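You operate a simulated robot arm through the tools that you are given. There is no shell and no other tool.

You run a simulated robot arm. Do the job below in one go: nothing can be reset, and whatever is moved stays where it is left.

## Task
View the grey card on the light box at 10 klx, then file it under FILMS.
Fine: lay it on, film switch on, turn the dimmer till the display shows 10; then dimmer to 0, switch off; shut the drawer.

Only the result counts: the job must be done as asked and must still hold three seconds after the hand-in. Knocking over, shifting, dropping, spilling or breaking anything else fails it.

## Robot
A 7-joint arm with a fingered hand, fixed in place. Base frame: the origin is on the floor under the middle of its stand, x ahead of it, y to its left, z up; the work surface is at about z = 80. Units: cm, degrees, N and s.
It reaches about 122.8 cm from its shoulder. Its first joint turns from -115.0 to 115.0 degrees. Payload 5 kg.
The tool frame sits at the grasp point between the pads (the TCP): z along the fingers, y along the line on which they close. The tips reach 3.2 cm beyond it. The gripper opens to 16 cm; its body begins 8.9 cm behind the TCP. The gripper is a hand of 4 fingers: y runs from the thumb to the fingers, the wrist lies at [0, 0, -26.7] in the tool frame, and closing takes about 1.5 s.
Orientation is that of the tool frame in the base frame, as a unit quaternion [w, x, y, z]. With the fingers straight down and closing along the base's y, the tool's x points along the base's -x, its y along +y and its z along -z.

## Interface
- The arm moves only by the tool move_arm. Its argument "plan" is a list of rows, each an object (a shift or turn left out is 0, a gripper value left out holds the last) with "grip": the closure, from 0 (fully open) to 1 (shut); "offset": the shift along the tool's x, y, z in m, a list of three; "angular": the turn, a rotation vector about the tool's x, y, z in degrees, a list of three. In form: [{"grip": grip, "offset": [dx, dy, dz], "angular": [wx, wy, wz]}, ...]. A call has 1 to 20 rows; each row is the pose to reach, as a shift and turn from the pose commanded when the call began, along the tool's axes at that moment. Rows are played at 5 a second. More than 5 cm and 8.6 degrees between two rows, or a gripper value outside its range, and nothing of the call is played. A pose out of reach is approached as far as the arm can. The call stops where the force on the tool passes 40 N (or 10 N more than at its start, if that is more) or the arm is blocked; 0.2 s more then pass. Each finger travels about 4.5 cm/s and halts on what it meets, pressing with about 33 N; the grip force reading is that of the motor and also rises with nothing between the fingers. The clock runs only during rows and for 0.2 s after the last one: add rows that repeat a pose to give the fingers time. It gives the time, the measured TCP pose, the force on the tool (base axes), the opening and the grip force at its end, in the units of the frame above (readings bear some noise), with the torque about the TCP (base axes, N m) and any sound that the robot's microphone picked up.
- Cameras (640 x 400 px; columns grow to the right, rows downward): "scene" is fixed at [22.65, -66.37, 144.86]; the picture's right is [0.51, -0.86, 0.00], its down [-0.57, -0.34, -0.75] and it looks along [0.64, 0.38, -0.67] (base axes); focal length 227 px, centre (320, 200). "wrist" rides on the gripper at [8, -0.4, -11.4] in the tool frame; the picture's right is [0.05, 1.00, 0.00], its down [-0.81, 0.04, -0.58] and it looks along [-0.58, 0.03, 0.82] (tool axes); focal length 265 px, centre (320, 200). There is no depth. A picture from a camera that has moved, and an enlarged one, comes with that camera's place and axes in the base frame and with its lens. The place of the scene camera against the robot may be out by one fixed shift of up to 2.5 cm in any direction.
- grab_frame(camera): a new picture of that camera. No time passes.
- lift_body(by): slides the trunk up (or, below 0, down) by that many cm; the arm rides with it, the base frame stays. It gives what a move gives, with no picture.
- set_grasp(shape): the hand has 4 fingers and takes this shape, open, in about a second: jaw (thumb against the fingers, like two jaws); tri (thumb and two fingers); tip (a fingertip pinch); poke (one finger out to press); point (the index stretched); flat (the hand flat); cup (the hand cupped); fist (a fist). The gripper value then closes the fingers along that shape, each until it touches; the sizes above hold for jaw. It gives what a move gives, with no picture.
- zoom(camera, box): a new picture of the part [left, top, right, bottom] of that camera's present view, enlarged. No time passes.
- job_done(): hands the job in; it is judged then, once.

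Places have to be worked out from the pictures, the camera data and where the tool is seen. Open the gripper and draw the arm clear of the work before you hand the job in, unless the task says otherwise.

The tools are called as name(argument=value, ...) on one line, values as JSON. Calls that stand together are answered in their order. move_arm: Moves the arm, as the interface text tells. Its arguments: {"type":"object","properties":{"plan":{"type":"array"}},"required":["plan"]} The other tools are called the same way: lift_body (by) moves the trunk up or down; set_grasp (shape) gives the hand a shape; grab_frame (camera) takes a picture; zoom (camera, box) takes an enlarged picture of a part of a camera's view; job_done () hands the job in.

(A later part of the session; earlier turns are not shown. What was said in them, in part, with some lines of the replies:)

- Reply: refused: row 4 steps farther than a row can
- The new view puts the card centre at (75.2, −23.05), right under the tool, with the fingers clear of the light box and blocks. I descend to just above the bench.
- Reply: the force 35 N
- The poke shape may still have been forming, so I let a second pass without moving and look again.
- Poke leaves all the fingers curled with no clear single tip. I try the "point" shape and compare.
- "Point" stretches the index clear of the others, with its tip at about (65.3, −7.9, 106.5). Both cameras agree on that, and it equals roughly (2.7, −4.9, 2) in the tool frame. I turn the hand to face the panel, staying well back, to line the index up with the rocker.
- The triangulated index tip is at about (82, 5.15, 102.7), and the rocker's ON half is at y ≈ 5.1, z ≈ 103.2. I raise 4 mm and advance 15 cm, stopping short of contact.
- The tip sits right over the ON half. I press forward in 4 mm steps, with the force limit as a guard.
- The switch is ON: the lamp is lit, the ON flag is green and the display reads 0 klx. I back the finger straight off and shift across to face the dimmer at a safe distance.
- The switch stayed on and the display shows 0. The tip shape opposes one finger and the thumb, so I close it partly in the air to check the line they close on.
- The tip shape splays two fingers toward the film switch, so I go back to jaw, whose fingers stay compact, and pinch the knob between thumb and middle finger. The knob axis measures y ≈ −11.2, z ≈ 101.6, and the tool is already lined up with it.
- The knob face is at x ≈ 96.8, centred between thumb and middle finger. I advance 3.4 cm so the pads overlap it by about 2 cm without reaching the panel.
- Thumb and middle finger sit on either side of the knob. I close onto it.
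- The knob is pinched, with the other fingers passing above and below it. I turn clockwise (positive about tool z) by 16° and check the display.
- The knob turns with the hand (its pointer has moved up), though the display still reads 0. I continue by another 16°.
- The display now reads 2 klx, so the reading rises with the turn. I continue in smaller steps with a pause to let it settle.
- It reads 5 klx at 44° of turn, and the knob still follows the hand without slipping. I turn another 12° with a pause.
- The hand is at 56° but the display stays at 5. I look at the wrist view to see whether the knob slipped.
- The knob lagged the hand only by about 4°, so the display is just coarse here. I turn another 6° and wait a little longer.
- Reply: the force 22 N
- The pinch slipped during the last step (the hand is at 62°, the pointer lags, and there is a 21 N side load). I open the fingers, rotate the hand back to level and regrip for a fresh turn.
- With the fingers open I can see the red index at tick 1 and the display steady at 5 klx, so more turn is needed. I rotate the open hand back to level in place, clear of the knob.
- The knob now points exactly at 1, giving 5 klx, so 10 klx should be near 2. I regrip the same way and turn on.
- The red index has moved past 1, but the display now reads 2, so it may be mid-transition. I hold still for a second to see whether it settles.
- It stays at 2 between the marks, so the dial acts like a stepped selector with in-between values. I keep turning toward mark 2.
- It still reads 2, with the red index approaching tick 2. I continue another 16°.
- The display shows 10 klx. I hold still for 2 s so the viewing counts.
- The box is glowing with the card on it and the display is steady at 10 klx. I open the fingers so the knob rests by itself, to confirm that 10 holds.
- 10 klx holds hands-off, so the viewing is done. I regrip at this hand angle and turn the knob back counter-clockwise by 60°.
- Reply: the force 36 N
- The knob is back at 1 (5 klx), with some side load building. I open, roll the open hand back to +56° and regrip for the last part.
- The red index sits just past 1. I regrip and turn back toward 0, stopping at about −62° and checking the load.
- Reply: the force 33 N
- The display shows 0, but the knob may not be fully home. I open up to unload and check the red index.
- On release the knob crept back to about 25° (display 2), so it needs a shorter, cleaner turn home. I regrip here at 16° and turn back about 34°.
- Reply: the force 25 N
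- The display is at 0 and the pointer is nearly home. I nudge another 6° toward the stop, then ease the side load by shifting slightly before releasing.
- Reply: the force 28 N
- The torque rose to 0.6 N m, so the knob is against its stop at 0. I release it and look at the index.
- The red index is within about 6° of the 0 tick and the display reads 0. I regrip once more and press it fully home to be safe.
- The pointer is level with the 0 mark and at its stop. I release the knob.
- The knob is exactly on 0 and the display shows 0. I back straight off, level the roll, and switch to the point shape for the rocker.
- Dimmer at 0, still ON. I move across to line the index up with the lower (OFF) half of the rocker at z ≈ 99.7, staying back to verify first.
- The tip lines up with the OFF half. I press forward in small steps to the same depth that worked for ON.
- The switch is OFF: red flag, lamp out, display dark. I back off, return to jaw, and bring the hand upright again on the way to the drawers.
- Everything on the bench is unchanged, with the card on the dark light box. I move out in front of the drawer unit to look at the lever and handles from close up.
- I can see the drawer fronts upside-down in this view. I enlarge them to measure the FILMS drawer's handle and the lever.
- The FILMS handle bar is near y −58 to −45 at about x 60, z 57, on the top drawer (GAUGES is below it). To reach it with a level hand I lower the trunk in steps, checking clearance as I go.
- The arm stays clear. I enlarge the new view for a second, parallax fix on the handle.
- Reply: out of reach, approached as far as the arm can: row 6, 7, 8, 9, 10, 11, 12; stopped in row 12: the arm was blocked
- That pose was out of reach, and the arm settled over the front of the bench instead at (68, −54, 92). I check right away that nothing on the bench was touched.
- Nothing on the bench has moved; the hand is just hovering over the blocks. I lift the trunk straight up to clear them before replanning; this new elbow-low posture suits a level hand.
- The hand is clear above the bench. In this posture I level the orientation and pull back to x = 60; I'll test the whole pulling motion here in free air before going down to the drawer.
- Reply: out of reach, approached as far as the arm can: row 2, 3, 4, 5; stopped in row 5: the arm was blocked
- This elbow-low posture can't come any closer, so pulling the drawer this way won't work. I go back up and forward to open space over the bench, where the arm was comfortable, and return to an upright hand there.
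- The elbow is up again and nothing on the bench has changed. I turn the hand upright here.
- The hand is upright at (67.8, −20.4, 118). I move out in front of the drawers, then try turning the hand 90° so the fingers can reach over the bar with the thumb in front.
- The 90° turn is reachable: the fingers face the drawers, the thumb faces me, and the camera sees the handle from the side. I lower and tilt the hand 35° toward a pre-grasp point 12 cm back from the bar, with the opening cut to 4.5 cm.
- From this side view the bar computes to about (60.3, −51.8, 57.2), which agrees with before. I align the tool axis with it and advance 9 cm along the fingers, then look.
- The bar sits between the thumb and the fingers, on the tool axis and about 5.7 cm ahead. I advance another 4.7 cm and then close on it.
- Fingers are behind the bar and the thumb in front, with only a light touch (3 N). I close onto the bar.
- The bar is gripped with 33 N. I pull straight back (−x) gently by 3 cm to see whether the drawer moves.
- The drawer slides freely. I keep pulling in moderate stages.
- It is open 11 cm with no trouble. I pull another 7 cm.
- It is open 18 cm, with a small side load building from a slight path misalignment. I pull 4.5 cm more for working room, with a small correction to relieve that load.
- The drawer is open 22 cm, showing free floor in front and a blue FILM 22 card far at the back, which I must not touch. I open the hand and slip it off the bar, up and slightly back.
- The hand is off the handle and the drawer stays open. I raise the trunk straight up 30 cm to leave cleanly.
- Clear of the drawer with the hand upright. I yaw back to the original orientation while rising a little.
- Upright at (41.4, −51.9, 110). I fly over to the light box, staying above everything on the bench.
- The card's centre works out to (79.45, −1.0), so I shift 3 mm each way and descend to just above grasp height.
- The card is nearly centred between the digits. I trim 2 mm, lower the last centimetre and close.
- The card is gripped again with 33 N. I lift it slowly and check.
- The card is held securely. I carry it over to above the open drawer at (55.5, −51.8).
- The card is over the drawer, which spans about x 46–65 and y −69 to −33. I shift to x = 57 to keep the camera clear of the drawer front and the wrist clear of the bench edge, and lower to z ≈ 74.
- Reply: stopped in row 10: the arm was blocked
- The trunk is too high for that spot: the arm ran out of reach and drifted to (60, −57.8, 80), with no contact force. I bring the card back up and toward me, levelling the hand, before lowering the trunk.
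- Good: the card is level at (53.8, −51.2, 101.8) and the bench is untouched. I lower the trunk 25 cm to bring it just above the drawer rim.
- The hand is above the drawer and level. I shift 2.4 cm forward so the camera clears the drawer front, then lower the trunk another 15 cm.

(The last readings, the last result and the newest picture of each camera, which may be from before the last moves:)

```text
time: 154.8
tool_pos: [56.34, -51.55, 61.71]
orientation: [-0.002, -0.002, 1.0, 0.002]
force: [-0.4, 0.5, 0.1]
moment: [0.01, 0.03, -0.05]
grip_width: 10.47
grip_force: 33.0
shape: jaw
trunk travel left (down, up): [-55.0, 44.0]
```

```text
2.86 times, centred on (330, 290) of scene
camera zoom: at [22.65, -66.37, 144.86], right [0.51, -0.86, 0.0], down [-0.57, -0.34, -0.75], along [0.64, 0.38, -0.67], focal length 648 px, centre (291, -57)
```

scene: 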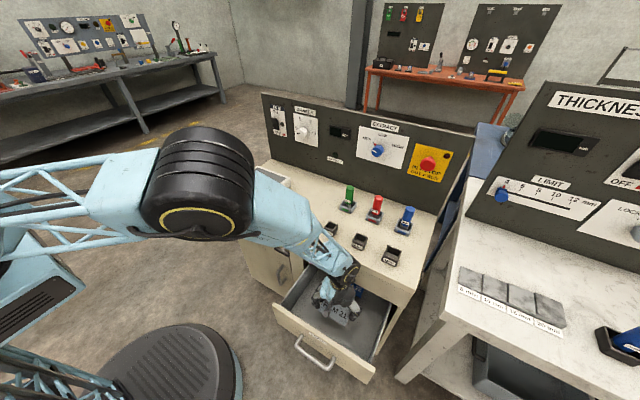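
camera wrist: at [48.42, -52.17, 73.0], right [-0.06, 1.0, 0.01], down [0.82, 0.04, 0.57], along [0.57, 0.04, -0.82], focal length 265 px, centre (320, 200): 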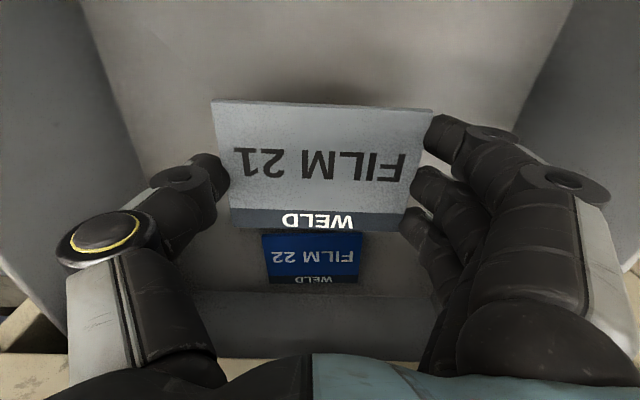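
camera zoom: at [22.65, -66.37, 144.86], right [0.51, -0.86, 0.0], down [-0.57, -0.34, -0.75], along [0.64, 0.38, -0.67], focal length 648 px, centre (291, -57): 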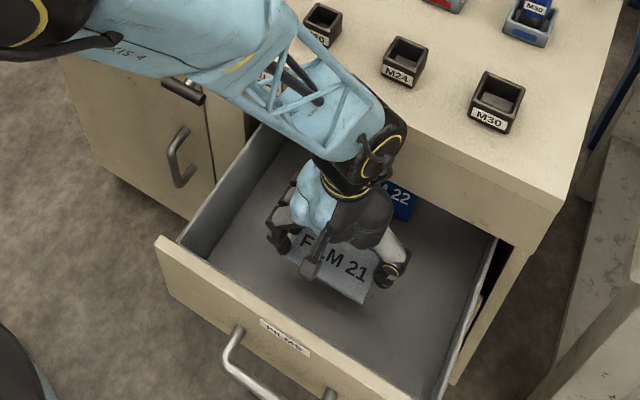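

The card is inside the drawer, with FILM 22 farther back and clear. I judge the drawer floor to be near z 50.5, so I lower the trunk another 4 cm and check again.

lift_body(by=-4)

grab_frame(camera="wrist")

zoom(camera="scene", box=[280, 240, 390, 340])

```text
time: 155.7
tool_pos: [56.42, -51.65, 57.72]
orientation: [-0.002, -0.003, 1.0, 0.002]
force: [0.2, -0.4, -0.2]
moment: [0.0, -0.01, -0.01]
grip_width: 10.47
grip_force: 32.8
shape: jaw
trunk travel left (down, up): [-51.0, 48.0]
```

```text
taken
camera wrist: at [48.42, -52.17, 69.0], right [-0.06, 1.0, 0.0], down [0.82, 0.04, 0.57], along [0.57, 0.04, -0.82], focal length 265 px, centre (320, 200)
```

wrist: 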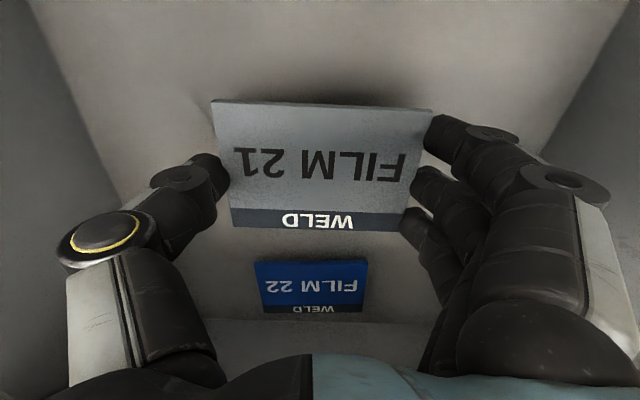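

```text
4.00 times, centred on (335, 290) of scene
camera zoom: at [22.65, -66.37, 144.86], right [0.51, -0.86, 0.0], down [-0.57, -0.34, -0.75], along [0.64, 0.38, -0.67], focal length 908 px, centre (260, -160)
```

zoom: 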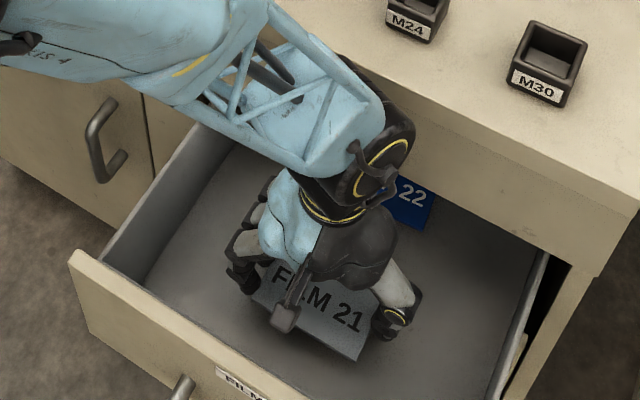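

Triangulating FILM 22 between the two heights gives a card top at z ≈ 52.1, so the floor is at about 51.5 and my card is about 2.7 cm above it. I lower gently with the arm, watching the force.

move_arm(plan=[{"grip": 0.45, "offset": [0, 0, 0.006]}, {"grip": 0.45, "offset": [0, 0, 0.012]}, {"grip": 0.45, "offset": [0, 0, 0.017]}, {"grip": 0.45, "offset": [0, 0, 0.021]}, {"grip": 0.45, "offset": [0, 0, 0.021]}])

grab_frame(camera="wrist")

zoom(camera="scene", box=[280, 240, 390, 340])

```text
time: 156.9
tool_pos: [56.34, -51.68, 55.55]
orientation: [-0.002, -0.002, 1.0, 0.002]
force: [0.1, 0.6, -1.7]
moment: [0.05, 0.03, -0.03]
grip_width: 10.5
grip_force: 32.9
shape: jaw
trunk travel left (down, up): [-51.0, 48.0]
```

```text
taken
camera wrist: at [48.4, -52.19, 66.88], right [-0.06, 1.0, 0.0], down [0.82, 0.04, 0.57], along [0.57, 0.04, -0.82], focal length 265 px, centre (320, 200)
```

wrist: 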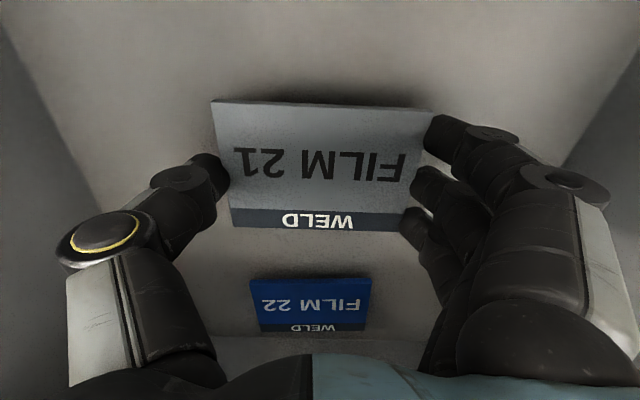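

```text
4.00 times, centred on (335, 290) of scene
camera zoom: at [22.65, -66.37, 144.86], right [0.51, -0.86, 0.0], down [-0.57, -0.34, -0.75], along [0.64, 0.38, -0.67], focal length 908 px, centre (260, -160)
```

zoom: 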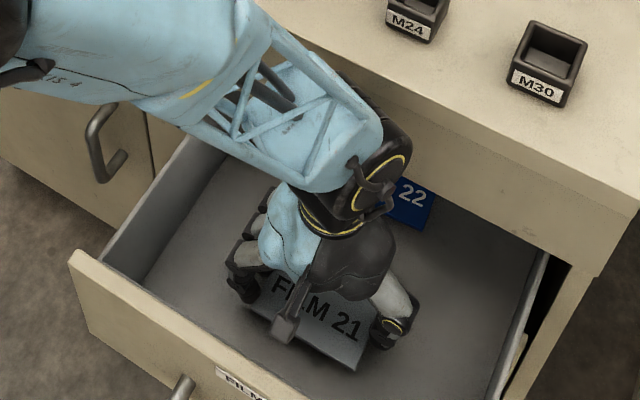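

No contact yet; the refined estimate puts the floor near 50.8. I go down another 1 cm in small steps.

move_arm(plan=[{"grip": 0.45, "offset": [0, 0, 0.004]}, {"grip": 0.45, "offset": [0, 0, 0.007]}, {"grip": 0.45, "offset": [0, 0, 0.01]}, {"grip": 0.45, "offset": [0, 0, 0.01]}])

grab_frame(camera="wrist")

```text
time: 157.9
tool_pos: [56.3, -51.65, 54.59]
orientation: [-0.002, -0.003, 1.0, 0.003]
force: [-0.5, 0.2, -0.4]
moment: [0.01, -0.02, 0.0]
grip_width: 10.51
grip_force: 32.6
shape: jaw
trunk travel left (down, up): [-51.0, 48.0]
```

```text
taken
camera wrist: at [48.39, -52.19, 65.85], right [-0.06, 1.0, 0.01], down [0.82, 0.04, 0.57], along [0.57, 0.04, -0.82], focal length 265 px, centre (320, 200)
```

wrist: 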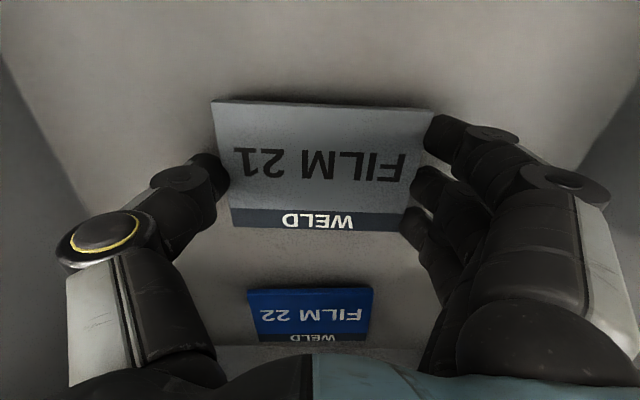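

Still free, now within millimetres by my estimate. I continue down in 2 mm steps.

move_arm(plan=[{"grip": 0.45, "offset": [0, 0, 0.002]}, {"grip": 0.45, "offset": [0, 0, 0.004]}, {"grip": 0.45, "offset": [0, 0, 0.006]}, {"grip": 0.45, "offset": [0, 0, 0.006]}])

grab_frame(camera="wrist")

zoom(camera="scene", box=[280, 240, 390, 340])

```text
time: 158.9
tool_pos: [56.4, -51.65, 53.98]
orientation: [-0.002, -0.002, 1.0, 0.003]
force: [0.0, -0.3, -1.0]
moment: [-0.03, -0.02, 0.01]
grip_width: 10.5
grip_force: 33.2
shape: jaw
trunk travel left (down, up): [-51.0, 48.0]
```

```text
taken
camera wrist: at [48.39, -52.17, 65.29], right [-0.06, 1.0, 0.0], down [0.82, 0.04, 0.57], along [0.57, 0.04, -0.82], focal length 265 px, centre (320, 200)
```

wrist: 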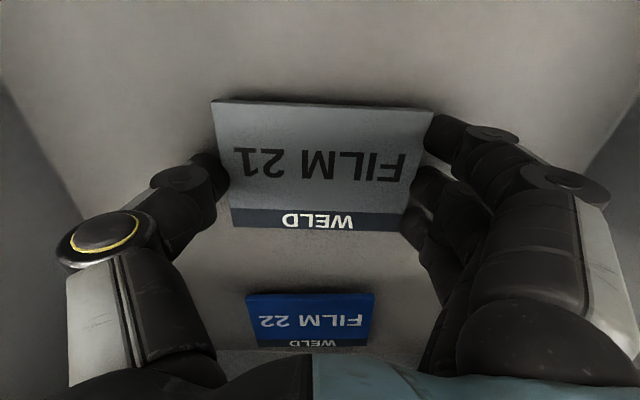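

```text
4.00 times, centred on (335, 290) of scene
camera zoom: at [22.65, -66.37, 144.86], right [0.51, -0.86, 0.0], down [-0.57, -0.34, -0.75], along [0.64, 0.38, -0.67], focal length 908 px, centre (260, -160)
```

zoom: 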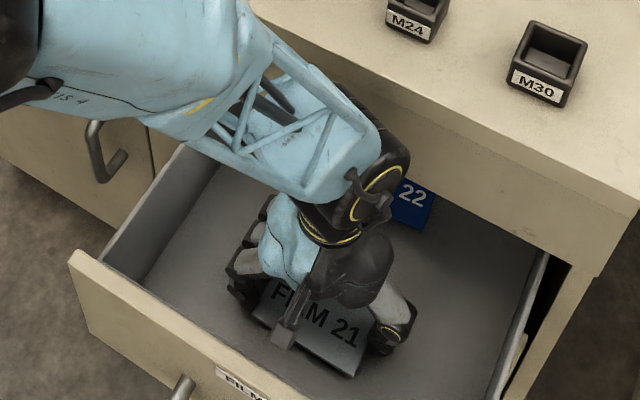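

Still no contact at 53.98. I continue in the same small steps.

move_arm(plan=[{"grip": 0.45, "offset": [0, 0, 0.003]}, {"grip": 0.45, "offset": [0, 0, 0.006]}, {"grip": 0.45, "offset": [0, 0, 0.009]}, {"grip": 0.45, "offset": [0, 0, 0.009]}])

grab_frame(camera="wrist")

```text
time: 159.7
tool_pos: [56.69, -51.68, 53.56]
orientation: [0.001, -0.004, 1.0, 0.001]
force: [0.5, -0.7, 21.2]
moment: [0.81, 0.12, -0.13]
grip_width: 10.4
grip_force: 32.9
shape: jaw
trunk travel left (down, up): [-51.0, 48.0]
stopped in row 4: the force on the tool passed its limit at 43 N (the readings are from after the stop); the commanded pose is now the measured one
```

```text
taken
camera wrist: at [48.72, -52.14, 64.89], right [-0.06, 1.0, 0.0], down [0.81, 0.05, 0.58], along [0.58, 0.03, -0.81], focal length 265 px, centre (320, 200)
```

wrist: 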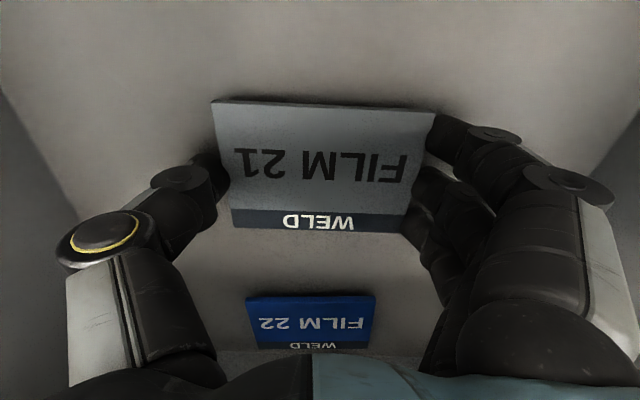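

Contact with the drawer floor at z ≈ 53.6. I ease up 2 mm and open the fingers to lay the card down.

move_arm(plan=[{"grip": 0.45, "offset": [0, 0, -0.002]}, {"grip": 0.4, "offset": [0, 0, -0.002]}, {"grip": 0.35, "offset": [0, 0, -0.002]}, {"grip": 0.3, "offset": [0, 0, -0.002]}, {"grip": 0.25, "offset": [0, 0, -0.003]}, {"grip": 0.2, "offset": [0, 0, -0.004]}, {"grip": 0.2, "offset": [0, 0, -0.005]}, {"grip": 0.2, "offset": [0, 0, -0.005]}])

grab_frame(camera="wrist")

zoom(camera="scene", box=[280, 240, 390, 340])

```text
time: 161.5
tool_pos: [56.45, -51.62, 53.86]
orientation: [0.0, -0.003, 1.0, 0.002]
force: [0.4, 0.0, -0.1]
moment: [0.0, 0.0, 0.0]
grip_width: 12.76
grip_force: 0.0
shape: jaw
trunk travel left (down, up): [-51.0, 48.0]
```

```text
taken
camera wrist: at [48.55, -52.1, 65.16], right [-0.06, 1.0, 0.0], down [0.82, 0.04, 0.58], along [0.58, 0.03, -0.82], focal length 265 px, centre (320, 200)
```

wrist: 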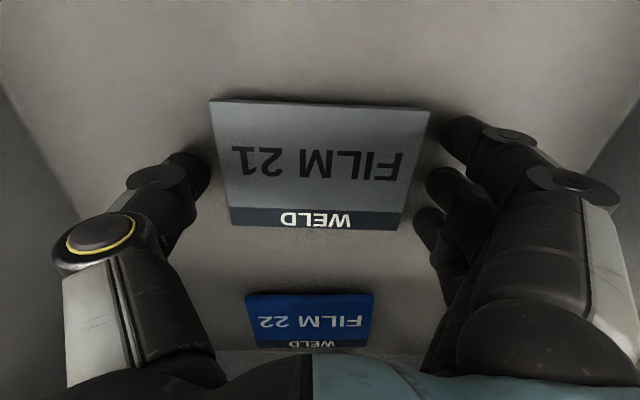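

```text
4.00 times, centred on (335, 290) of scene
camera zoom: at [22.65, -66.37, 144.86], right [0.51, -0.86, 0.0], down [-0.57, -0.34, -0.75], along [0.64, 0.38, -0.67], focal length 908 px, centre (260, -160)
```

zoom: 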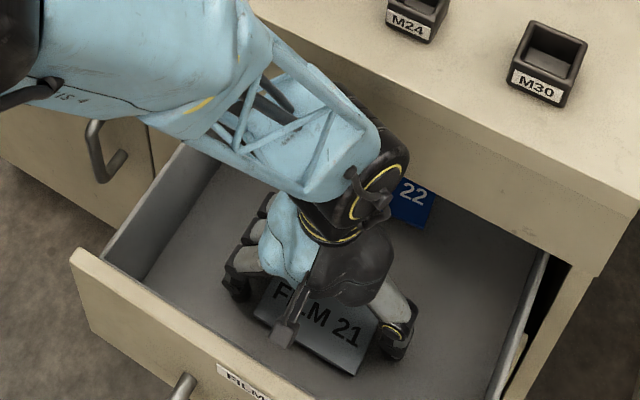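

The card lies flat in the drawer, clear of FILM 22. I raise the trunk straight up 32 cm to take the hand out.

lift_body(by=32)

grab_frame(camera="scene")

grab_frame(camera="wrist")

```text
time: 164.7
tool_pos: [56.58, -51.52, 85.97]
orientation: [0.0, -0.002, 1.0, 0.001]
force: [0.4, -0.1, 0.0]
moment: [-0.01, -0.04, 0.01]
grip_width: 12.76
grip_force: 0.0
shape: jaw
trunk travel left (down, up): [-83.0, 16.0]
```

```text
taken
```

scene: 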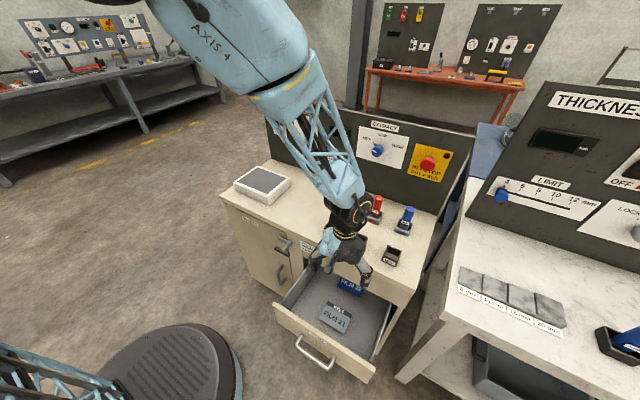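

```text
taken
camera wrist: at [48.57, -52.12, 97.16], right [-0.06, 1.0, 0.0], down [0.82, 0.04, 0.58], along [0.58, 0.03, -0.82], focal length 265 px, centre (320, 200)
```

wrist: 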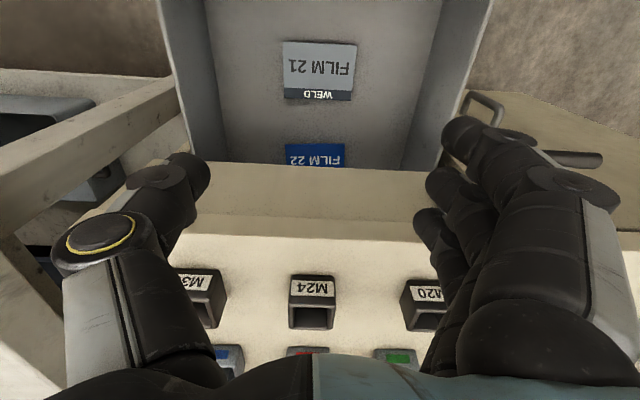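

FILM 21 is filed flat with FILM 22 undisturbed. To shut the drawer I retrace the proven path: raise the trunk, back off in front, and set the hand to the same tilted grip on the handle.

lift_body(by=12)

move_arm(plan=[{"grip": 0.2, "offset": [0.03, -0.001, -0.024]}, {"grip": 0.2, "offset": [0.06, -0.002, -0.048]}, {"grip": 0.2, "offset": [0.09, -0.003, -0.072]}, {"grip": 0.2, "offset": [0.12, -0.004, -0.096]}, {"grip": 0.2, "offset": [0.152, -0.004, -0.12]}, {"grip": 0.2, "offset": [0.152, -0.004, -0.12]}])

grab_frame(camera="scene")

```text
time: 166.2
tool_pos: [56.62, -51.54, 97.99]
orientation: [0.0, -0.002, 1.0, 0.001]
force: [-0.8, -0.1, -0.5]
moment: [0.01, 0.04, -0.02]
grip_width: 12.77
grip_force: 0.1
shape: jaw
trunk travel left (down, up): [-95.0, 4.0]
```

```text
time: 167.6
tool_pos: [41.5, -52.1, 109.89]
orientation: [-0.001, -0.002, 1.0, 0.003]
force: [0.3, -0.4, 0.2]
moment: [-0.01, 0.01, -0.02]
grip_width: 12.78
grip_force: 0.2
shape: jaw
trunk travel left (down, up): [-95.0, 4.0]
```

```text
taken
```

scene: 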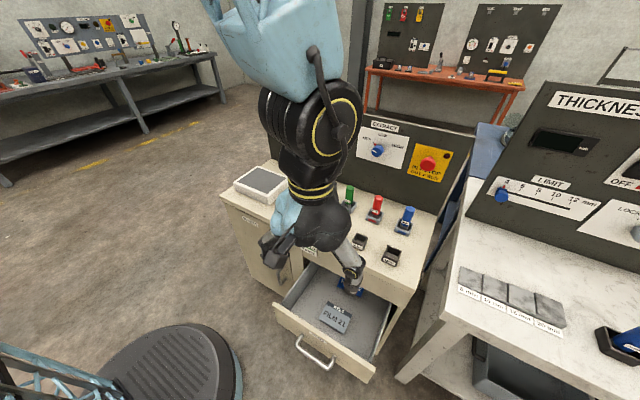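

Reached (41.5, −52.1, 110). I yaw 90° and come back over the handle, as on the way out.

move_arm(plan=[{"grip": 0.2, "offset": [0.005, 0, 0.01], "angular": [0, 0, 8.2]}, {"grip": 0.2, "offset": [0.01, 0, 0.02], "angular": [0, 0, 16.4]}, {"grip": 0.2, "offset": [0.015, 0, 0.03], "angular": [0, 0, 24.6]}, {"grip": 0.2, "offset": [0.02, 0.001, 0.04], "angular": [0, 0, 32.8]}, {"grip": 0.2, "offset": [0.025, 0.001, 0.05], "angular": [0, 0, 41]}, {"grip": 0.2, "offset": [0.03, 0.001, 0.06], "angular": [0, 0, 49.2]}, {"grip": 0.3, "offset": [0.035, 0.001, 0.07], "angular": [0, 0, 57.4]}, {"grip": 0.4, "offset": [0.04, 0.002, 0.08], "angular": [0, 0, 65.6]}, {"grip": 0.5, "offset": [0.045, 0.002, 0.09], "angular": [0, 0, 73.8]}, {"grip": 0.6, "offset": [0.05, 0.002, 0.1], "angular": [0, 0, 82]}, {"grip": 0.7, "offset": [0.055, 0.002, 0.109], "angular": [0, 0, 90]}, {"grip": 0.7, "offset": [0.055, 0.002, 0.109], "angular": [0, 0, 90]}])

move_arm(plan=[{"grip": 0.7, "offset": [0, -0.001, 0.008], "angular": [-7, 0, 0]}, {"grip": 0.7, "offset": [0, -0.002, 0.016], "angular": [-14, 0, 0]}, {"grip": 0.7, "offset": [0, -0.004, 0.025], "angular": [-21, 0, 0]}, {"grip": 0.7, "offset": [0, -0.005, 0.034], "angular": [-28, 0, 0]}, {"grip": 0.7, "offset": [0, -0.006, 0.042], "angular": [-35, 0, 0]}, {"grip": 0.7, "offset": [0, -0.006, 0.042], "angular": [-35, 0, 0]}])

grab_frame(camera="scene")

grab_frame(camera="wrist")

```text
time: 170.2
tool_pos: [35.88, -52.0, 98.97]
orientation: [0.0, 0.706, 0.708, 0.001]
force: [-0.2, 1.0, 0.1]
moment: [0.04, -0.02, -0.01]
grip_width: 4.86
grip_force: 0.1
shape: jaw
trunk travel left (down, up): [-95.0, 4.0]
```

```text
time: 171.6
tool_pos: [35.37, -52.01, 94.84]
orientation: [0.212, 0.672, 0.676, 0.214]
force: [0.5, 0.0, 0.0]
moment: [-0.02, 0.03, 0.0]
grip_width: 4.84
grip_force: 0.2
shape: jaw
trunk travel left (down, up): [-95.0, 4.0]
```

```text
taken
```

scene: 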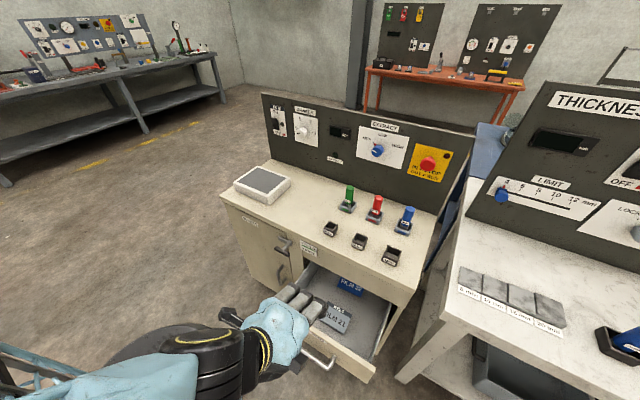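

```text
taken
camera wrist: at [28.53, -44.01, 103.81], right [0.82, 0.06, 0.57], down [-0.29, -0.82, 0.5], along [0.5, -0.57, -0.65], focal length 265 px, centre (320, 200)
```

wrist: 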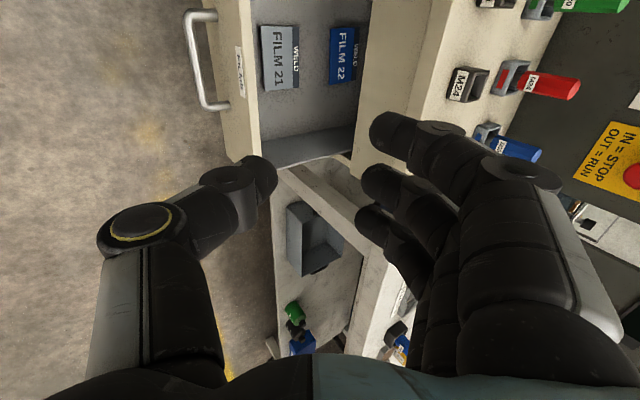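

The view shows both cards lying in the drawer and the handle in place. I lower the trunk 30 cm, the exact reverse of my earlier exit.

lift_body(by=-30)

grab_frame(camera="wrist")

zoom(camera="scene", box=[250, 220, 430, 380])

```text
time: 174.6
tool_pos: [35.24, -51.99, 64.83]
orientation: [0.212, 0.673, 0.676, 0.213]
force: [0.4, 0.3, 0.2]
moment: [0.06, -0.01, 0.0]
grip_width: 4.82
grip_force: 0.1
shape: jaw
trunk travel left (down, up): [-65.0, 34.0]
```

```text
taken
camera wrist: at [28.37, -43.99, 73.84], right [0.82, 0.05, 0.57], down [-0.29, -0.82, 0.5], along [0.5, -0.57, -0.65], focal length 265 px, centre (320, 200)
```

wrist: 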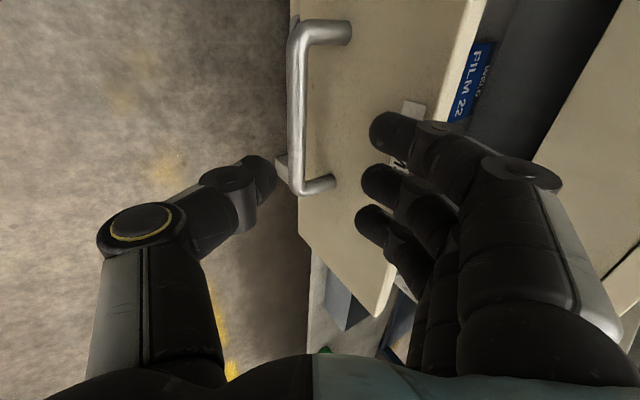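

```text
2.50 times, centred on (340, 300) of scene
camera zoom: at [22.65, -66.37, 144.86], right [0.51, -0.86, 0.0], down [-0.57, -0.34, -0.75], along [0.64, 0.38, -0.67], focal length 568 px, centre (270, -50)
```

zoom: 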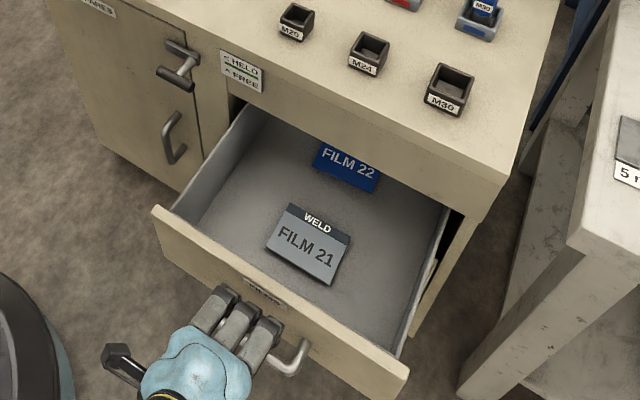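

This is the same picture as when I left. I slide back down over the bar and close the hand on it.

move_arm(plan=[{"grip": 0.7, "offset": [0.0012, -0.005, 0.0165]}, {"grip": 0.7, "offset": [0.0025, -0.01, 0.033]}, {"grip": 0.7, "offset": [0.0025, -0.015, 0.049]}, {"grip": 0.7, "offset": [0.0025, -0.0201, 0.0653]}, {"grip": 0.7, "offset": [0.0025, -0.0201, 0.0653]}, {"grip": 0.8, "offset": [0.0025, -0.0201, 0.0653]}, {"grip": 0.9, "offset": [0.0025, -0.0201, 0.0653]}, {"grip": 0.98, "offset": [0.0025, -0.0201, 0.0653]}, {"grip": 0.98, "offset": [0.0025, -0.0201, 0.0653]}, {"grip": 0.98, "offset": [0.0025, -0.0201, 0.0653]}])

grab_frame(camera="wrist")

```text
time: 176.8
tool_pos: [37.29, -51.76, 58.53]
orientation: [0.212, 0.673, 0.676, 0.213]
force: [1.2, -0.1, 3.6]
moment: [-0.01, -0.08, -0.01]
grip_width: 0.39
grip_force: 0.1
shape: jaw
trunk travel left (down, up): [-65.0, 34.0]
```

```text
taken
camera wrist: at [30.44, -43.72, 67.36], right [0.82, 0.05, 0.57], down [-0.29, -0.82, 0.5], along [0.5, -0.57, -0.65], focal length 265 px, centre (320, 200)
```

wrist: 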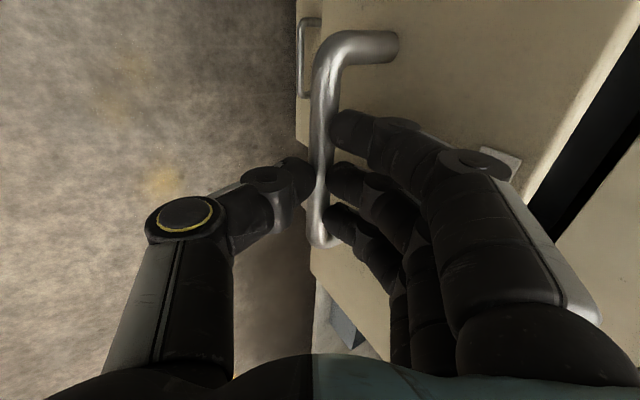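

The hand is around the bar with the thumb in front, which is enough to push. I push the drawer straight in slowly, 15 mm per step.

move_arm(plan=[{"grip": 1.0, "offset": [0, 0, 0]}, {"grip": 1.0, "offset": [0, 0.0082, 0.0057]}, {"grip": 1.0, "offset": [-0.0001, 0.0205, 0.0143]}, {"grip": 1.0, "offset": [-0.0002, 0.0328, 0.0229]}, {"grip": 1.0, "offset": [-0.0003, 0.0451, 0.0315]}, {"grip": 1.0, "offset": [-0.0003, 0.0574, 0.0401]}, {"grip": 1.0, "offset": [-0.0004, 0.0697, 0.0487]}, {"grip": 1.0, "offset": [-0.0005, 0.0819, 0.0573]}, {"grip": 1.0, "offset": [-0.0005, 0.0819, 0.0573]}])

grab_frame(camera="wrist")

zoom(camera="scene", box=[250, 220, 430, 380])

```text
time: 178.8
tool_pos: [47.31, -51.56, 58.35]
orientation: [0.212, 0.672, 0.676, 0.215]
force: [0.1, 2.8, 18.6]
moment: [0.16, -0.35, 0.01]
grip_width: 0.04
grip_force: 32.6
shape: jaw
trunk travel left (down, up): [-65.0, 34.0]
```

```text
taken
camera wrist: at [40.42, -43.73, 67.42], right [0.82, 0.06, 0.57], down [-0.29, -0.82, 0.5], along [0.5, -0.57, -0.65], focal length 265 px, centre (320, 200)
```

wrist: 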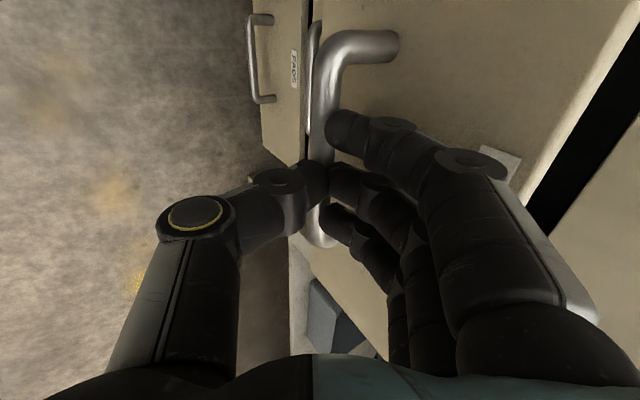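

```text
2.50 times, centred on (340, 300) of scene
camera zoom: at [22.65, -66.37, 144.86], right [0.51, -0.86, 0.0], down [-0.57, -0.34, -0.75], along [0.64, 0.38, -0.67], focal length 568 px, centre (270, -50)
```

zoom: 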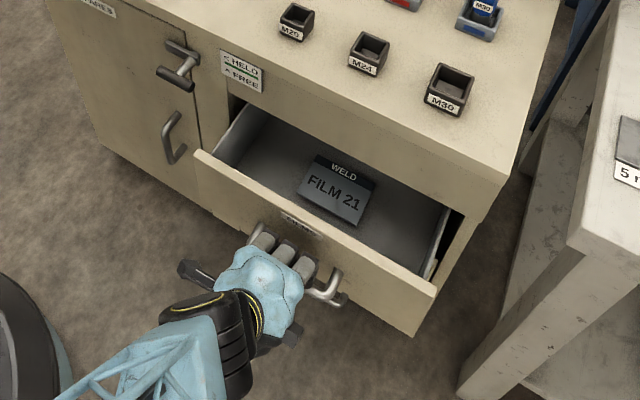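

It is moving in well, with FILM 21 staying put. I push another 11 cm with a slight upward correction to take off the downward load.

move_arm(plan=[{"grip": 1.0, "offset": [-0.0001, 0.0135, 0.0069]}, {"grip": 1.0, "offset": [-0.0002, 0.0258, 0.0155]}, {"grip": 1.0, "offset": [-0.0002, 0.0381, 0.0241]}, {"grip": 1.0, "offset": [-0.0003, 0.0504, 0.0327]}, {"grip": 1.0, "offset": [-0.0004, 0.0627, 0.0413]}, {"grip": 1.0, "offset": [-0.0005, 0.075, 0.0499]}, {"grip": 1.0, "offset": [-0.0005, 0.0832, 0.0556]}, {"grip": 1.0, "offset": [-0.0005, 0.0914, 0.0614]}, {"grip": 1.0, "offset": [-0.0005, 0.0914, 0.0614]}])

grab_frame(camera="wrist")

zoom(camera="scene", box=[250, 220, 430, 380])

```text
time: 180.8
tool_pos: [58.37, -51.66, 58.67]
orientation: [0.212, 0.673, 0.676, 0.214]
force: [2.7, -3.4, 12.4]
moment: [0.02, -0.3, -0.18]
grip_width: 0.0
grip_force: 32.7
shape: jaw
trunk travel left (down, up): [-65.0, 34.0]
```

```text
taken
camera wrist: at [51.55, -43.66, 67.62], right [0.82, 0.06, 0.57], down [-0.29, -0.82, 0.5], along [0.5, -0.57, -0.65], focal length 265 px, centre (320, 200)
```

wrist: 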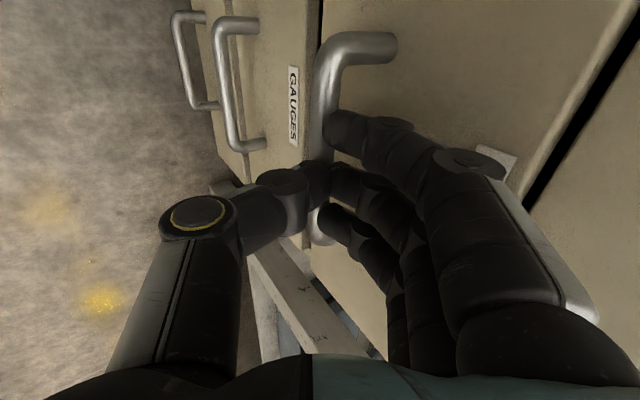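

```text
2.50 times, centred on (340, 300) of scene
camera zoom: at [22.65, -66.37, 144.86], right [0.51, -0.86, 0.0], down [-0.57, -0.34, -0.75], along [0.64, 0.38, -0.67], focal length 568 px, centre (270, -50)
```

zoom: 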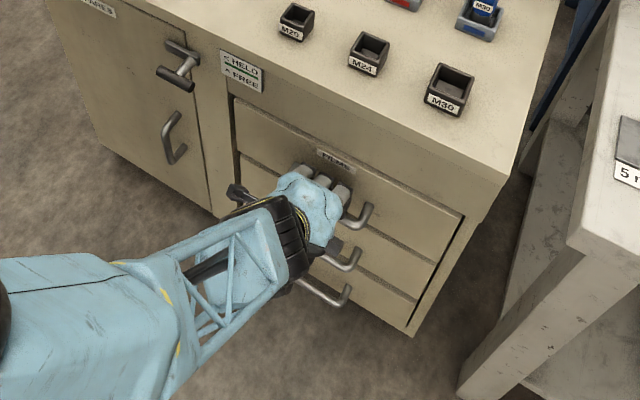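

Nearly shut. I push the last bit in 4 mm steps until the force shows it is home.

move_arm(plan=[{"grip": 1.0, "offset": [0, 0.0033, 0.0023]}, {"grip": 1.0, "offset": [0, 0.0066, 0.0046]}, {"grip": 1.0, "offset": [0, 0.0098, 0.0069]}, {"grip": 1.0, "offset": [0, 0.0123, 0.0086]}, {"grip": 1.0, "offset": [0, 0.0139, 0.0097]}, {"grip": 1.0, "offset": [0, 0.0139, 0.0097]}])

grab_frame(camera="wrist")

zoom(camera="scene", box=[290, 240, 400, 330])

```text
time: 181.7
tool_pos: [59.04, -51.59, 58.72]
orientation: [0.211, 0.673, 0.676, 0.212]
force: [-24.8, -2.5, 25.4]
moment: [-0.02, 0.22, -0.14]
grip_width: 0.07
grip_force: 32.9
shape: jaw
trunk travel left (down, up): [-65.0, 34.0]
stopped in row 4: the force on the tool passed its limit at 44 N (the readings are from after the stop); the commanded pose is now the measured one
```

```text
taken
camera wrist: at [52.27, -43.66, 67.67], right [0.82, 0.05, 0.57], down [-0.29, -0.82, 0.5], along [0.49, -0.57, -0.65], focal length 265 px, centre (320, 200)
```

wrist: 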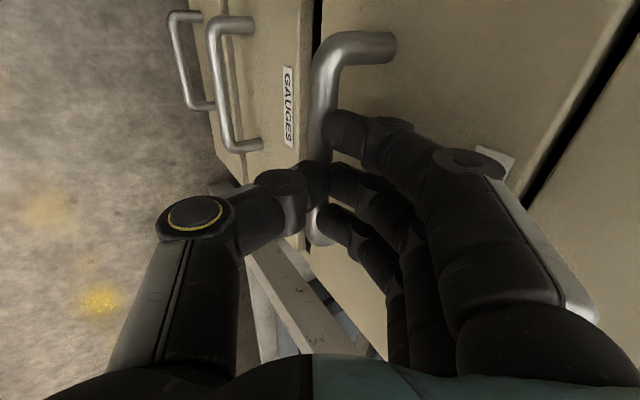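

```text
4.44 times, centred on (345, 285) of scene
camera zoom: at [22.65, -66.37, 144.86], right [0.51, -0.86, 0.0], down [-0.57, -0.34, -0.75], along [0.64, 0.38, -0.67], focal length 1009 px, centre (209, -178)
```

zoom: 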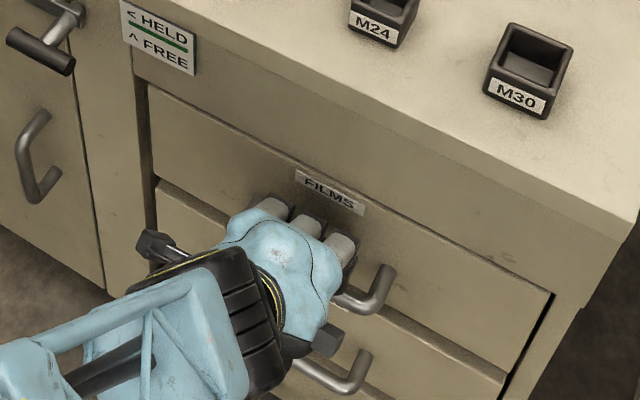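

The force peaked with the drawer front flush, so it looks home. I open the hand, slip off the bar as before, and inspect.

move_arm(plan=[{"grip": 0.95}, {"grip": 0.85}, {"grip": 0.75}, {"grip": 0.7}, {"grip": 0.7}, {"grip": 0.7}])

move_arm(plan=[{"grip": 0.7, "offset": [0, 0.0025, -0.0095]}, {"grip": 0.7, "offset": [0, 0.005, -0.02]}, {"grip": 0.7, "offset": [0, 0.0075, -0.035]}, {"grip": 0.7, "offset": [0, 0.0075, -0.055]}, {"grip": 0.7, "offset": [0, 0.0, -0.08]}, {"grip": 0.7, "offset": [0, -0.01, -0.11]}, {"grip": 0.7, "offset": [0, -0.01, -0.11]}])

grab_frame(camera="wrist")

zoom(camera="scene", box=[290, 240, 410, 350])

```text
time: 183.1
tool_pos: [59.34, -51.46, 58.33]
orientation: [0.209, 0.673, 0.677, 0.213]
force: [-1.1, -0.6, -0.4]
moment: [0.04, -0.01, 0.02]
grip_width: 4.74
grip_force: 0.0
shape: jaw
trunk travel left (down, up): [-65.0, 34.0]
```

```text
time: 184.7
tool_pos: [52.31, -51.49, 66.96]
orientation: [0.208, 0.673, 0.677, 0.213]
force: [-0.9, -0.5, 0.2]
moment: [0.0, 0.03, 0.03]
grip_width: 4.74
grip_force: 0.1
shape: jaw
trunk travel left (down, up): [-65.0, 34.0]
```

```text
taken
camera wrist: at [45.56, -43.53, 76.02], right [0.82, 0.05, 0.57], down [-0.29, -0.82, 0.49], along [0.49, -0.57, -0.66], focal length 265 px, centre (320, 200)
```

wrist: 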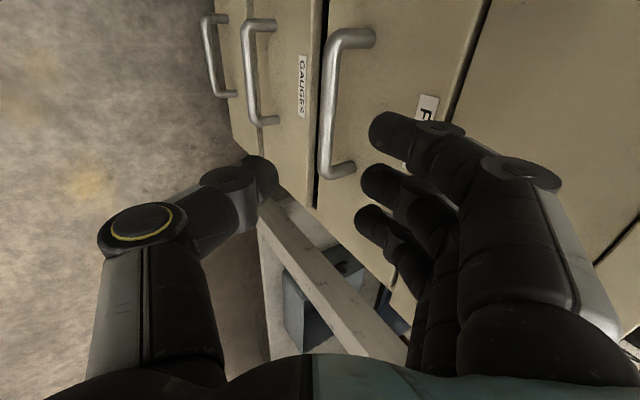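

```text
3.64 times, centred on (350, 295) of scene
camera zoom: at [22.65, -66.37, 144.86], right [0.51, -0.86, 0.0], down [-0.57, -0.34, -0.75], along [0.64, 0.38, -0.67], focal length 825 px, centre (211, -146)
```

zoom: 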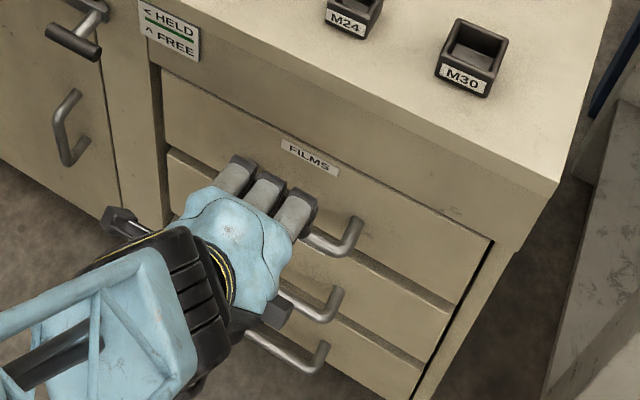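

The hand is off the handle and the front looks flush. I raise the trunk to get clear and compare the drawer with the first picture.

lift_body(by=30)

zoom(camera="scene", box=[215, 190, 425, 360])

grab_frame(camera="wrist")

```text
time: 187.7
tool_pos: [52.44, -51.49, 96.77]
orientation: [0.209, 0.673, 0.677, 0.212]
force: [0.5, -0.7, -0.4]
moment: [0.0, 0.0, 0.03]
grip_width: 4.74
grip_force: 0.1
shape: jaw
trunk travel left (down, up): [-95.0, 4.0]
```

```text
2.35 times, centred on (320, 275) of scene
camera zoom: at [22.65, -66.37, 144.86], right [0.51, -0.86, 0.0], down [-0.57, -0.34, -0.75], along [0.64, 0.38, -0.67], focal length 534 px, centre (320, 24)
```

zoom: 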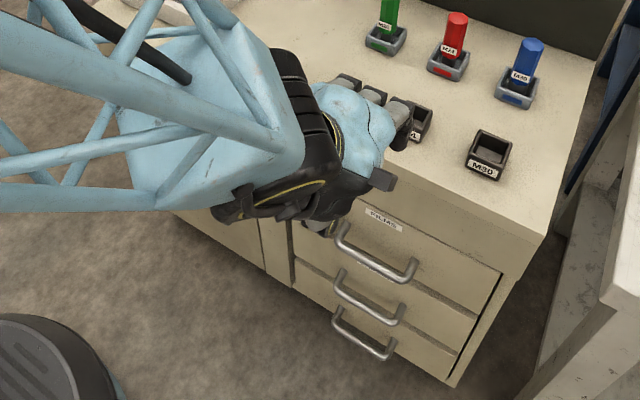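

```text
taken
camera wrist: at [45.58, -43.54, 105.98], right [0.82, 0.05, 0.57], down [-0.29, -0.82, 0.5], along [0.49, -0.57, -0.66], focal length 265 px, centre (320, 200)
```

wrist: 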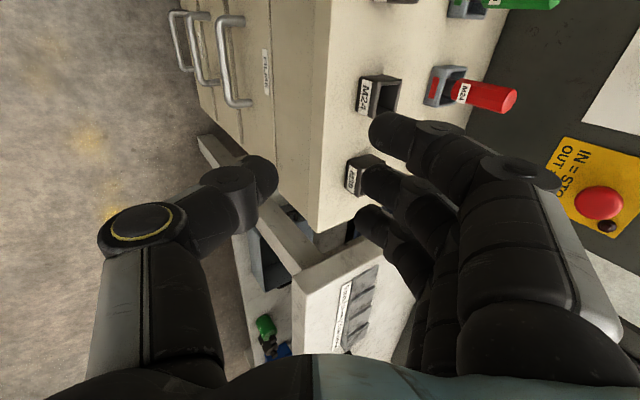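

The drawer front, label and handle sit at the same pixels as at the start. I un-tilt and pull the arm back clear for an unobstructed check.

move_arm(plan=[{"grip": 0.5, "offset": [0, -0.01, -0.02], "angular": [7, 0, 0]}, {"grip": 0.4, "offset": [0, -0.02, -0.04], "angular": [14, 0, 0]}, {"grip": 0.3, "offset": [0, -0.03, -0.06], "angular": [21, 0, 0]}, {"grip": 0.2, "offset": [0, -0.035, -0.08], "angular": [28, 0, 0]}, {"grip": 0.1, "offset": [0, -0.035, -0.1], "angular": [35, 0, 0]}, {"grip": 0.0, "offset": [0, -0.035, -0.1], "angular": [35, 0, 0]}])

grab_frame(camera="scene")

zoom(camera="scene", box=[290, 240, 410, 350])

```text
time: 189.1
tool_pos: [43.7, -51.61, 103.28]
orientation: [-0.004, 0.706, 0.709, 0.0]
force: [-0.2, -0.1, -0.4]
moment: [0.03, -0.03, 0.02]
grip_width: 15.99
grip_force: 0.1
shape: jaw
trunk travel left (down, up): [-95.0, 4.0]
```

```text
taken
```

scene: 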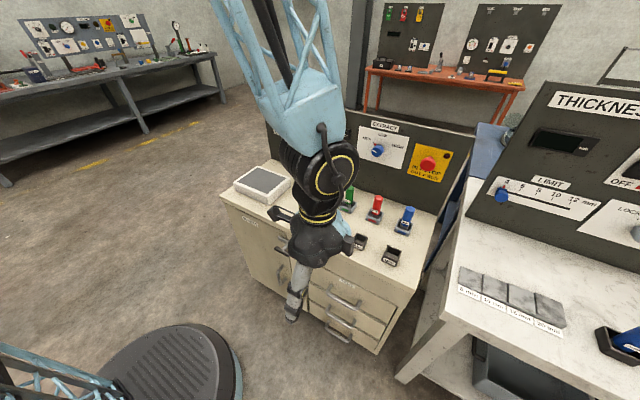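

```text
3.64 times, centred on (350, 295) of scene
camera zoom: at [22.65, -66.37, 144.86], right [0.51, -0.86, 0.0], down [-0.57, -0.34, -0.75], along [0.64, 0.38, -0.67], focal length 825 px, centre (211, -146)
```

zoom: 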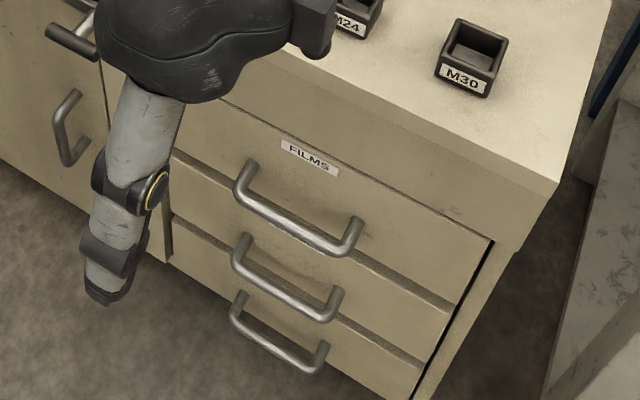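

The front looks flush with its neighbours. I yaw back and go to the very pose from which I first photographed the drawers, for a like-for-like comparison.

move_arm(plan=[{"grip": 0, "offset": [-0.002, -0.002, -0.002], "angular": [0, 0, -8.2]}, {"grip": 0, "offset": [-0.004, -0.003, -0.004], "angular": [0, 0, -16.4]}, {"grip": 0, "offset": [-0.006, -0.005, -0.006], "angular": [0, 0, -24.6]}, {"grip": 0, "offset": [-0.008, -0.007, -0.008], "angular": [0, 0, -32.8]}, {"grip": 0, "offset": [-0.01, -0.009, -0.01], "angular": [0, 0, -41]}, {"grip": 0, "offset": [-0.012, -0.011, -0.012], "angular": [0, 0, -49.2]}, {"grip": 0, "offset": [-0.014, -0.013, -0.014], "angular": [0, 0, -57.4]}, {"grip": 0, "offset": [-0.016, -0.015, -0.016], "angular": [0, 0, -65.6]}, {"grip": 0, "offset": [-0.018, -0.016, -0.018], "angular": [0, 0, -73.8]}, {"grip": 0, "offset": [-0.0196, -0.0177, -0.019], "angular": [0, 0, -82]}, {"grip": 0, "offset": [-0.0196, -0.0177, -0.019], "angular": [0, 0, -90]}, {"grip": 0, "offset": [-0.0196, -0.0177, -0.019], "angular": [0, 0, -90]}])

zoom(camera="wrist", box=[230, 90, 400, 200])

grab_frame(camera="wrist")

```text
time: 191.7
tool_pos: [42.09, -53.5, 105.11]
orientation: [-0.002, -0.003, 1.0, 0.002]
force: [-0.1, -1.3, -0.3]
moment: [0.0, 0.03, -0.02]
grip_width: 15.99
grip_force: 0.0
shape: jaw
trunk travel left (down, up): [-95.0, 4.0]
```

```text
3.64 times, centred on (315, 145) of wrist
camera zoom: at [34.15, -54.09, 116.39], right [-0.06, 1.0, 0.0], down [0.82, 0.05, 0.57], along [0.57, 0.04, -0.82], focal length 965 px, centre (338, 400)
```

zoom: 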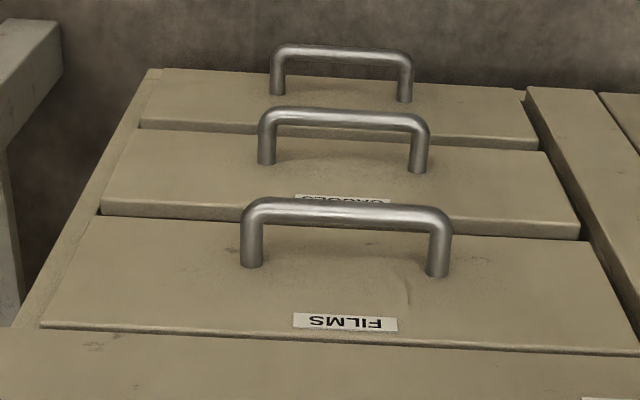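

```text
taken
camera wrist: at [34.15, -54.09, 116.39], right [-0.06, 1.0, 0.0], down [0.82, 0.05, 0.57], along [0.57, 0.04, -0.82], focal length 265 px, centre (320, 200)
```

wrist: 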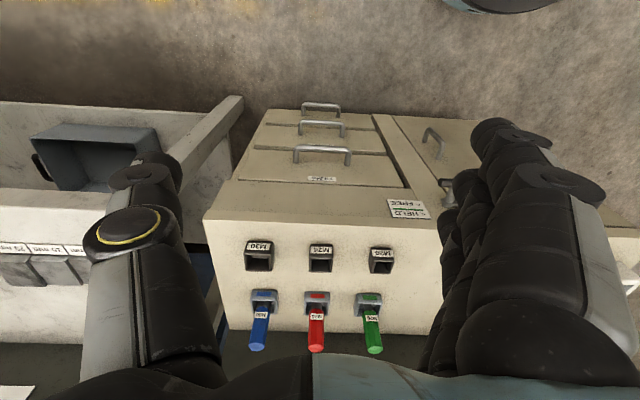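

Handles and label sit at essentially the same pixels as in my first picture, so the drawer is shut. I draw the arm up and away, then make a final check of the whole bench.

move_arm(plan=[{"grip": 0, "offset": [-0.005, 0.0, -0.04]}, {"grip": 0, "offset": [-0.01, 0.01, -0.08]}, {"grip": 0, "offset": [-0.015, 0.04, -0.11]}, {"grip": 0, "offset": [-0.02, 0.075, -0.14]}, {"grip": 0, "offset": [-0.03, 0.11, -0.16]}, {"grip": 0, "offset": [-0.04, 0.15, -0.18]}, {"grip": 0, "offset": [-0.05, 0.19, -0.19]}, {"grip": 0, "offset": [-0.06, 0.23, -0.2]}, {"grip": 0, "offset": [-0.07, 0.27, -0.2]}, {"grip": 0, "offset": [-0.08, 0.31, -0.2]}, {"grip": 0, "offset": [-0.08, 0.31, -0.2]}])

grab_frame(camera="scene")

zoom(camera="scene", box=[215, 90, 455, 240])

zoom(camera="scene", box=[215, 190, 425, 360])

```text
time: 194.1
tool_pos: [49.83, -22.64, 125.2]
orientation: [-0.003, -0.002, 1.0, 0.003]
force: [0.2, -0.3, -0.4]
moment: [0.05, -0.02, -0.01]
grip_width: 15.99
grip_force: 0.2
shape: jaw
trunk travel left (down, up): [-95.0, 4.0]
```

```text
taken
```

scene: 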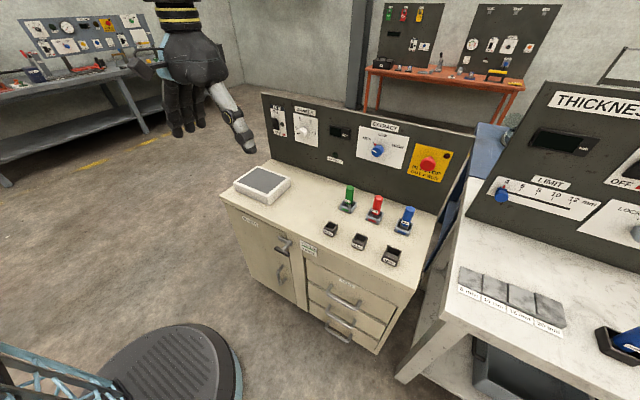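

```text
2.67 times, centred on (335, 165) of scene
camera zoom: at [22.65, -66.37, 144.86], right [0.51, -0.86, 0.0], down [-0.57, -0.34, -0.75], along [0.64, 0.38, -0.67], focal length 605 px, centre (280, 293)
```

zoom: 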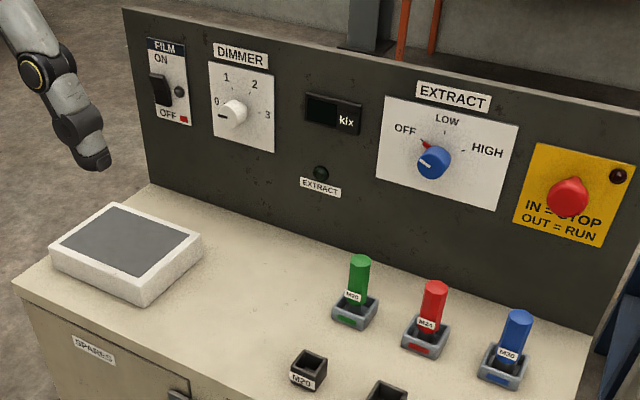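

```text
2.35 times, centred on (320, 275) of scene
camera zoom: at [22.65, -66.37, 144.86], right [0.51, -0.86, 0.0], down [-0.57, -0.34, -0.75], along [0.64, 0.38, -0.67], focal length 534 px, centre (320, 24)
```

zoom: 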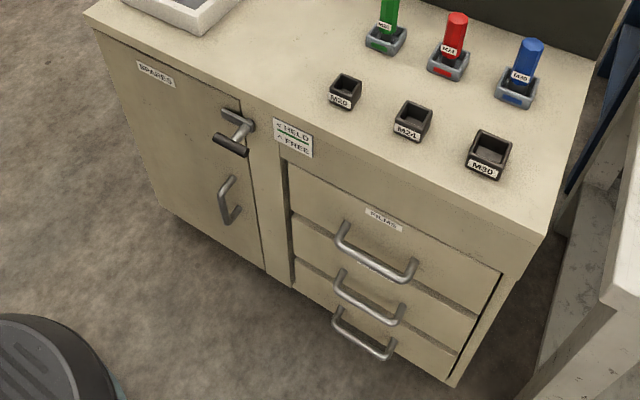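

All other objects match the first picture. The film switch is OFF, the dimmer is at 0, the display is dark, the FILMS drawer is shut with the card inside, and the arm is clear with the hand open. I hand the job in.

job_done()

```text
The job is handed in.
```

I viewed the grey FILM 21 card on the light box at 10 klx and filed it in the FILMS drawer. The job is handed in.

- **Viewing:** I laid the card on the screen, pressed the film switch on and turned the dimmer until the display read 10. It held 10 for about 2 seconds in the grip and again after I let go of the knob.
- **Shutdown:** I turned the dimmer back to its stop at 0 and switched the film switch off. The lamp and display are dark.
- **Filing:** The card lies flat in the FILMS drawer, in front of a blue FILM 22 card that was already there. FILM 22 did not move while I laid the card down. I pushed the drawer in until it stopped; in the last pictures its front lines up with the start to within a millimetre or two.

Twice the arm ran out of reach and drifted near the front of the bench. No contact force showed either time. In the final pictures the pegs, blocks, other controls and other drawers are where they started. The arm is clear of the work with the hand open.
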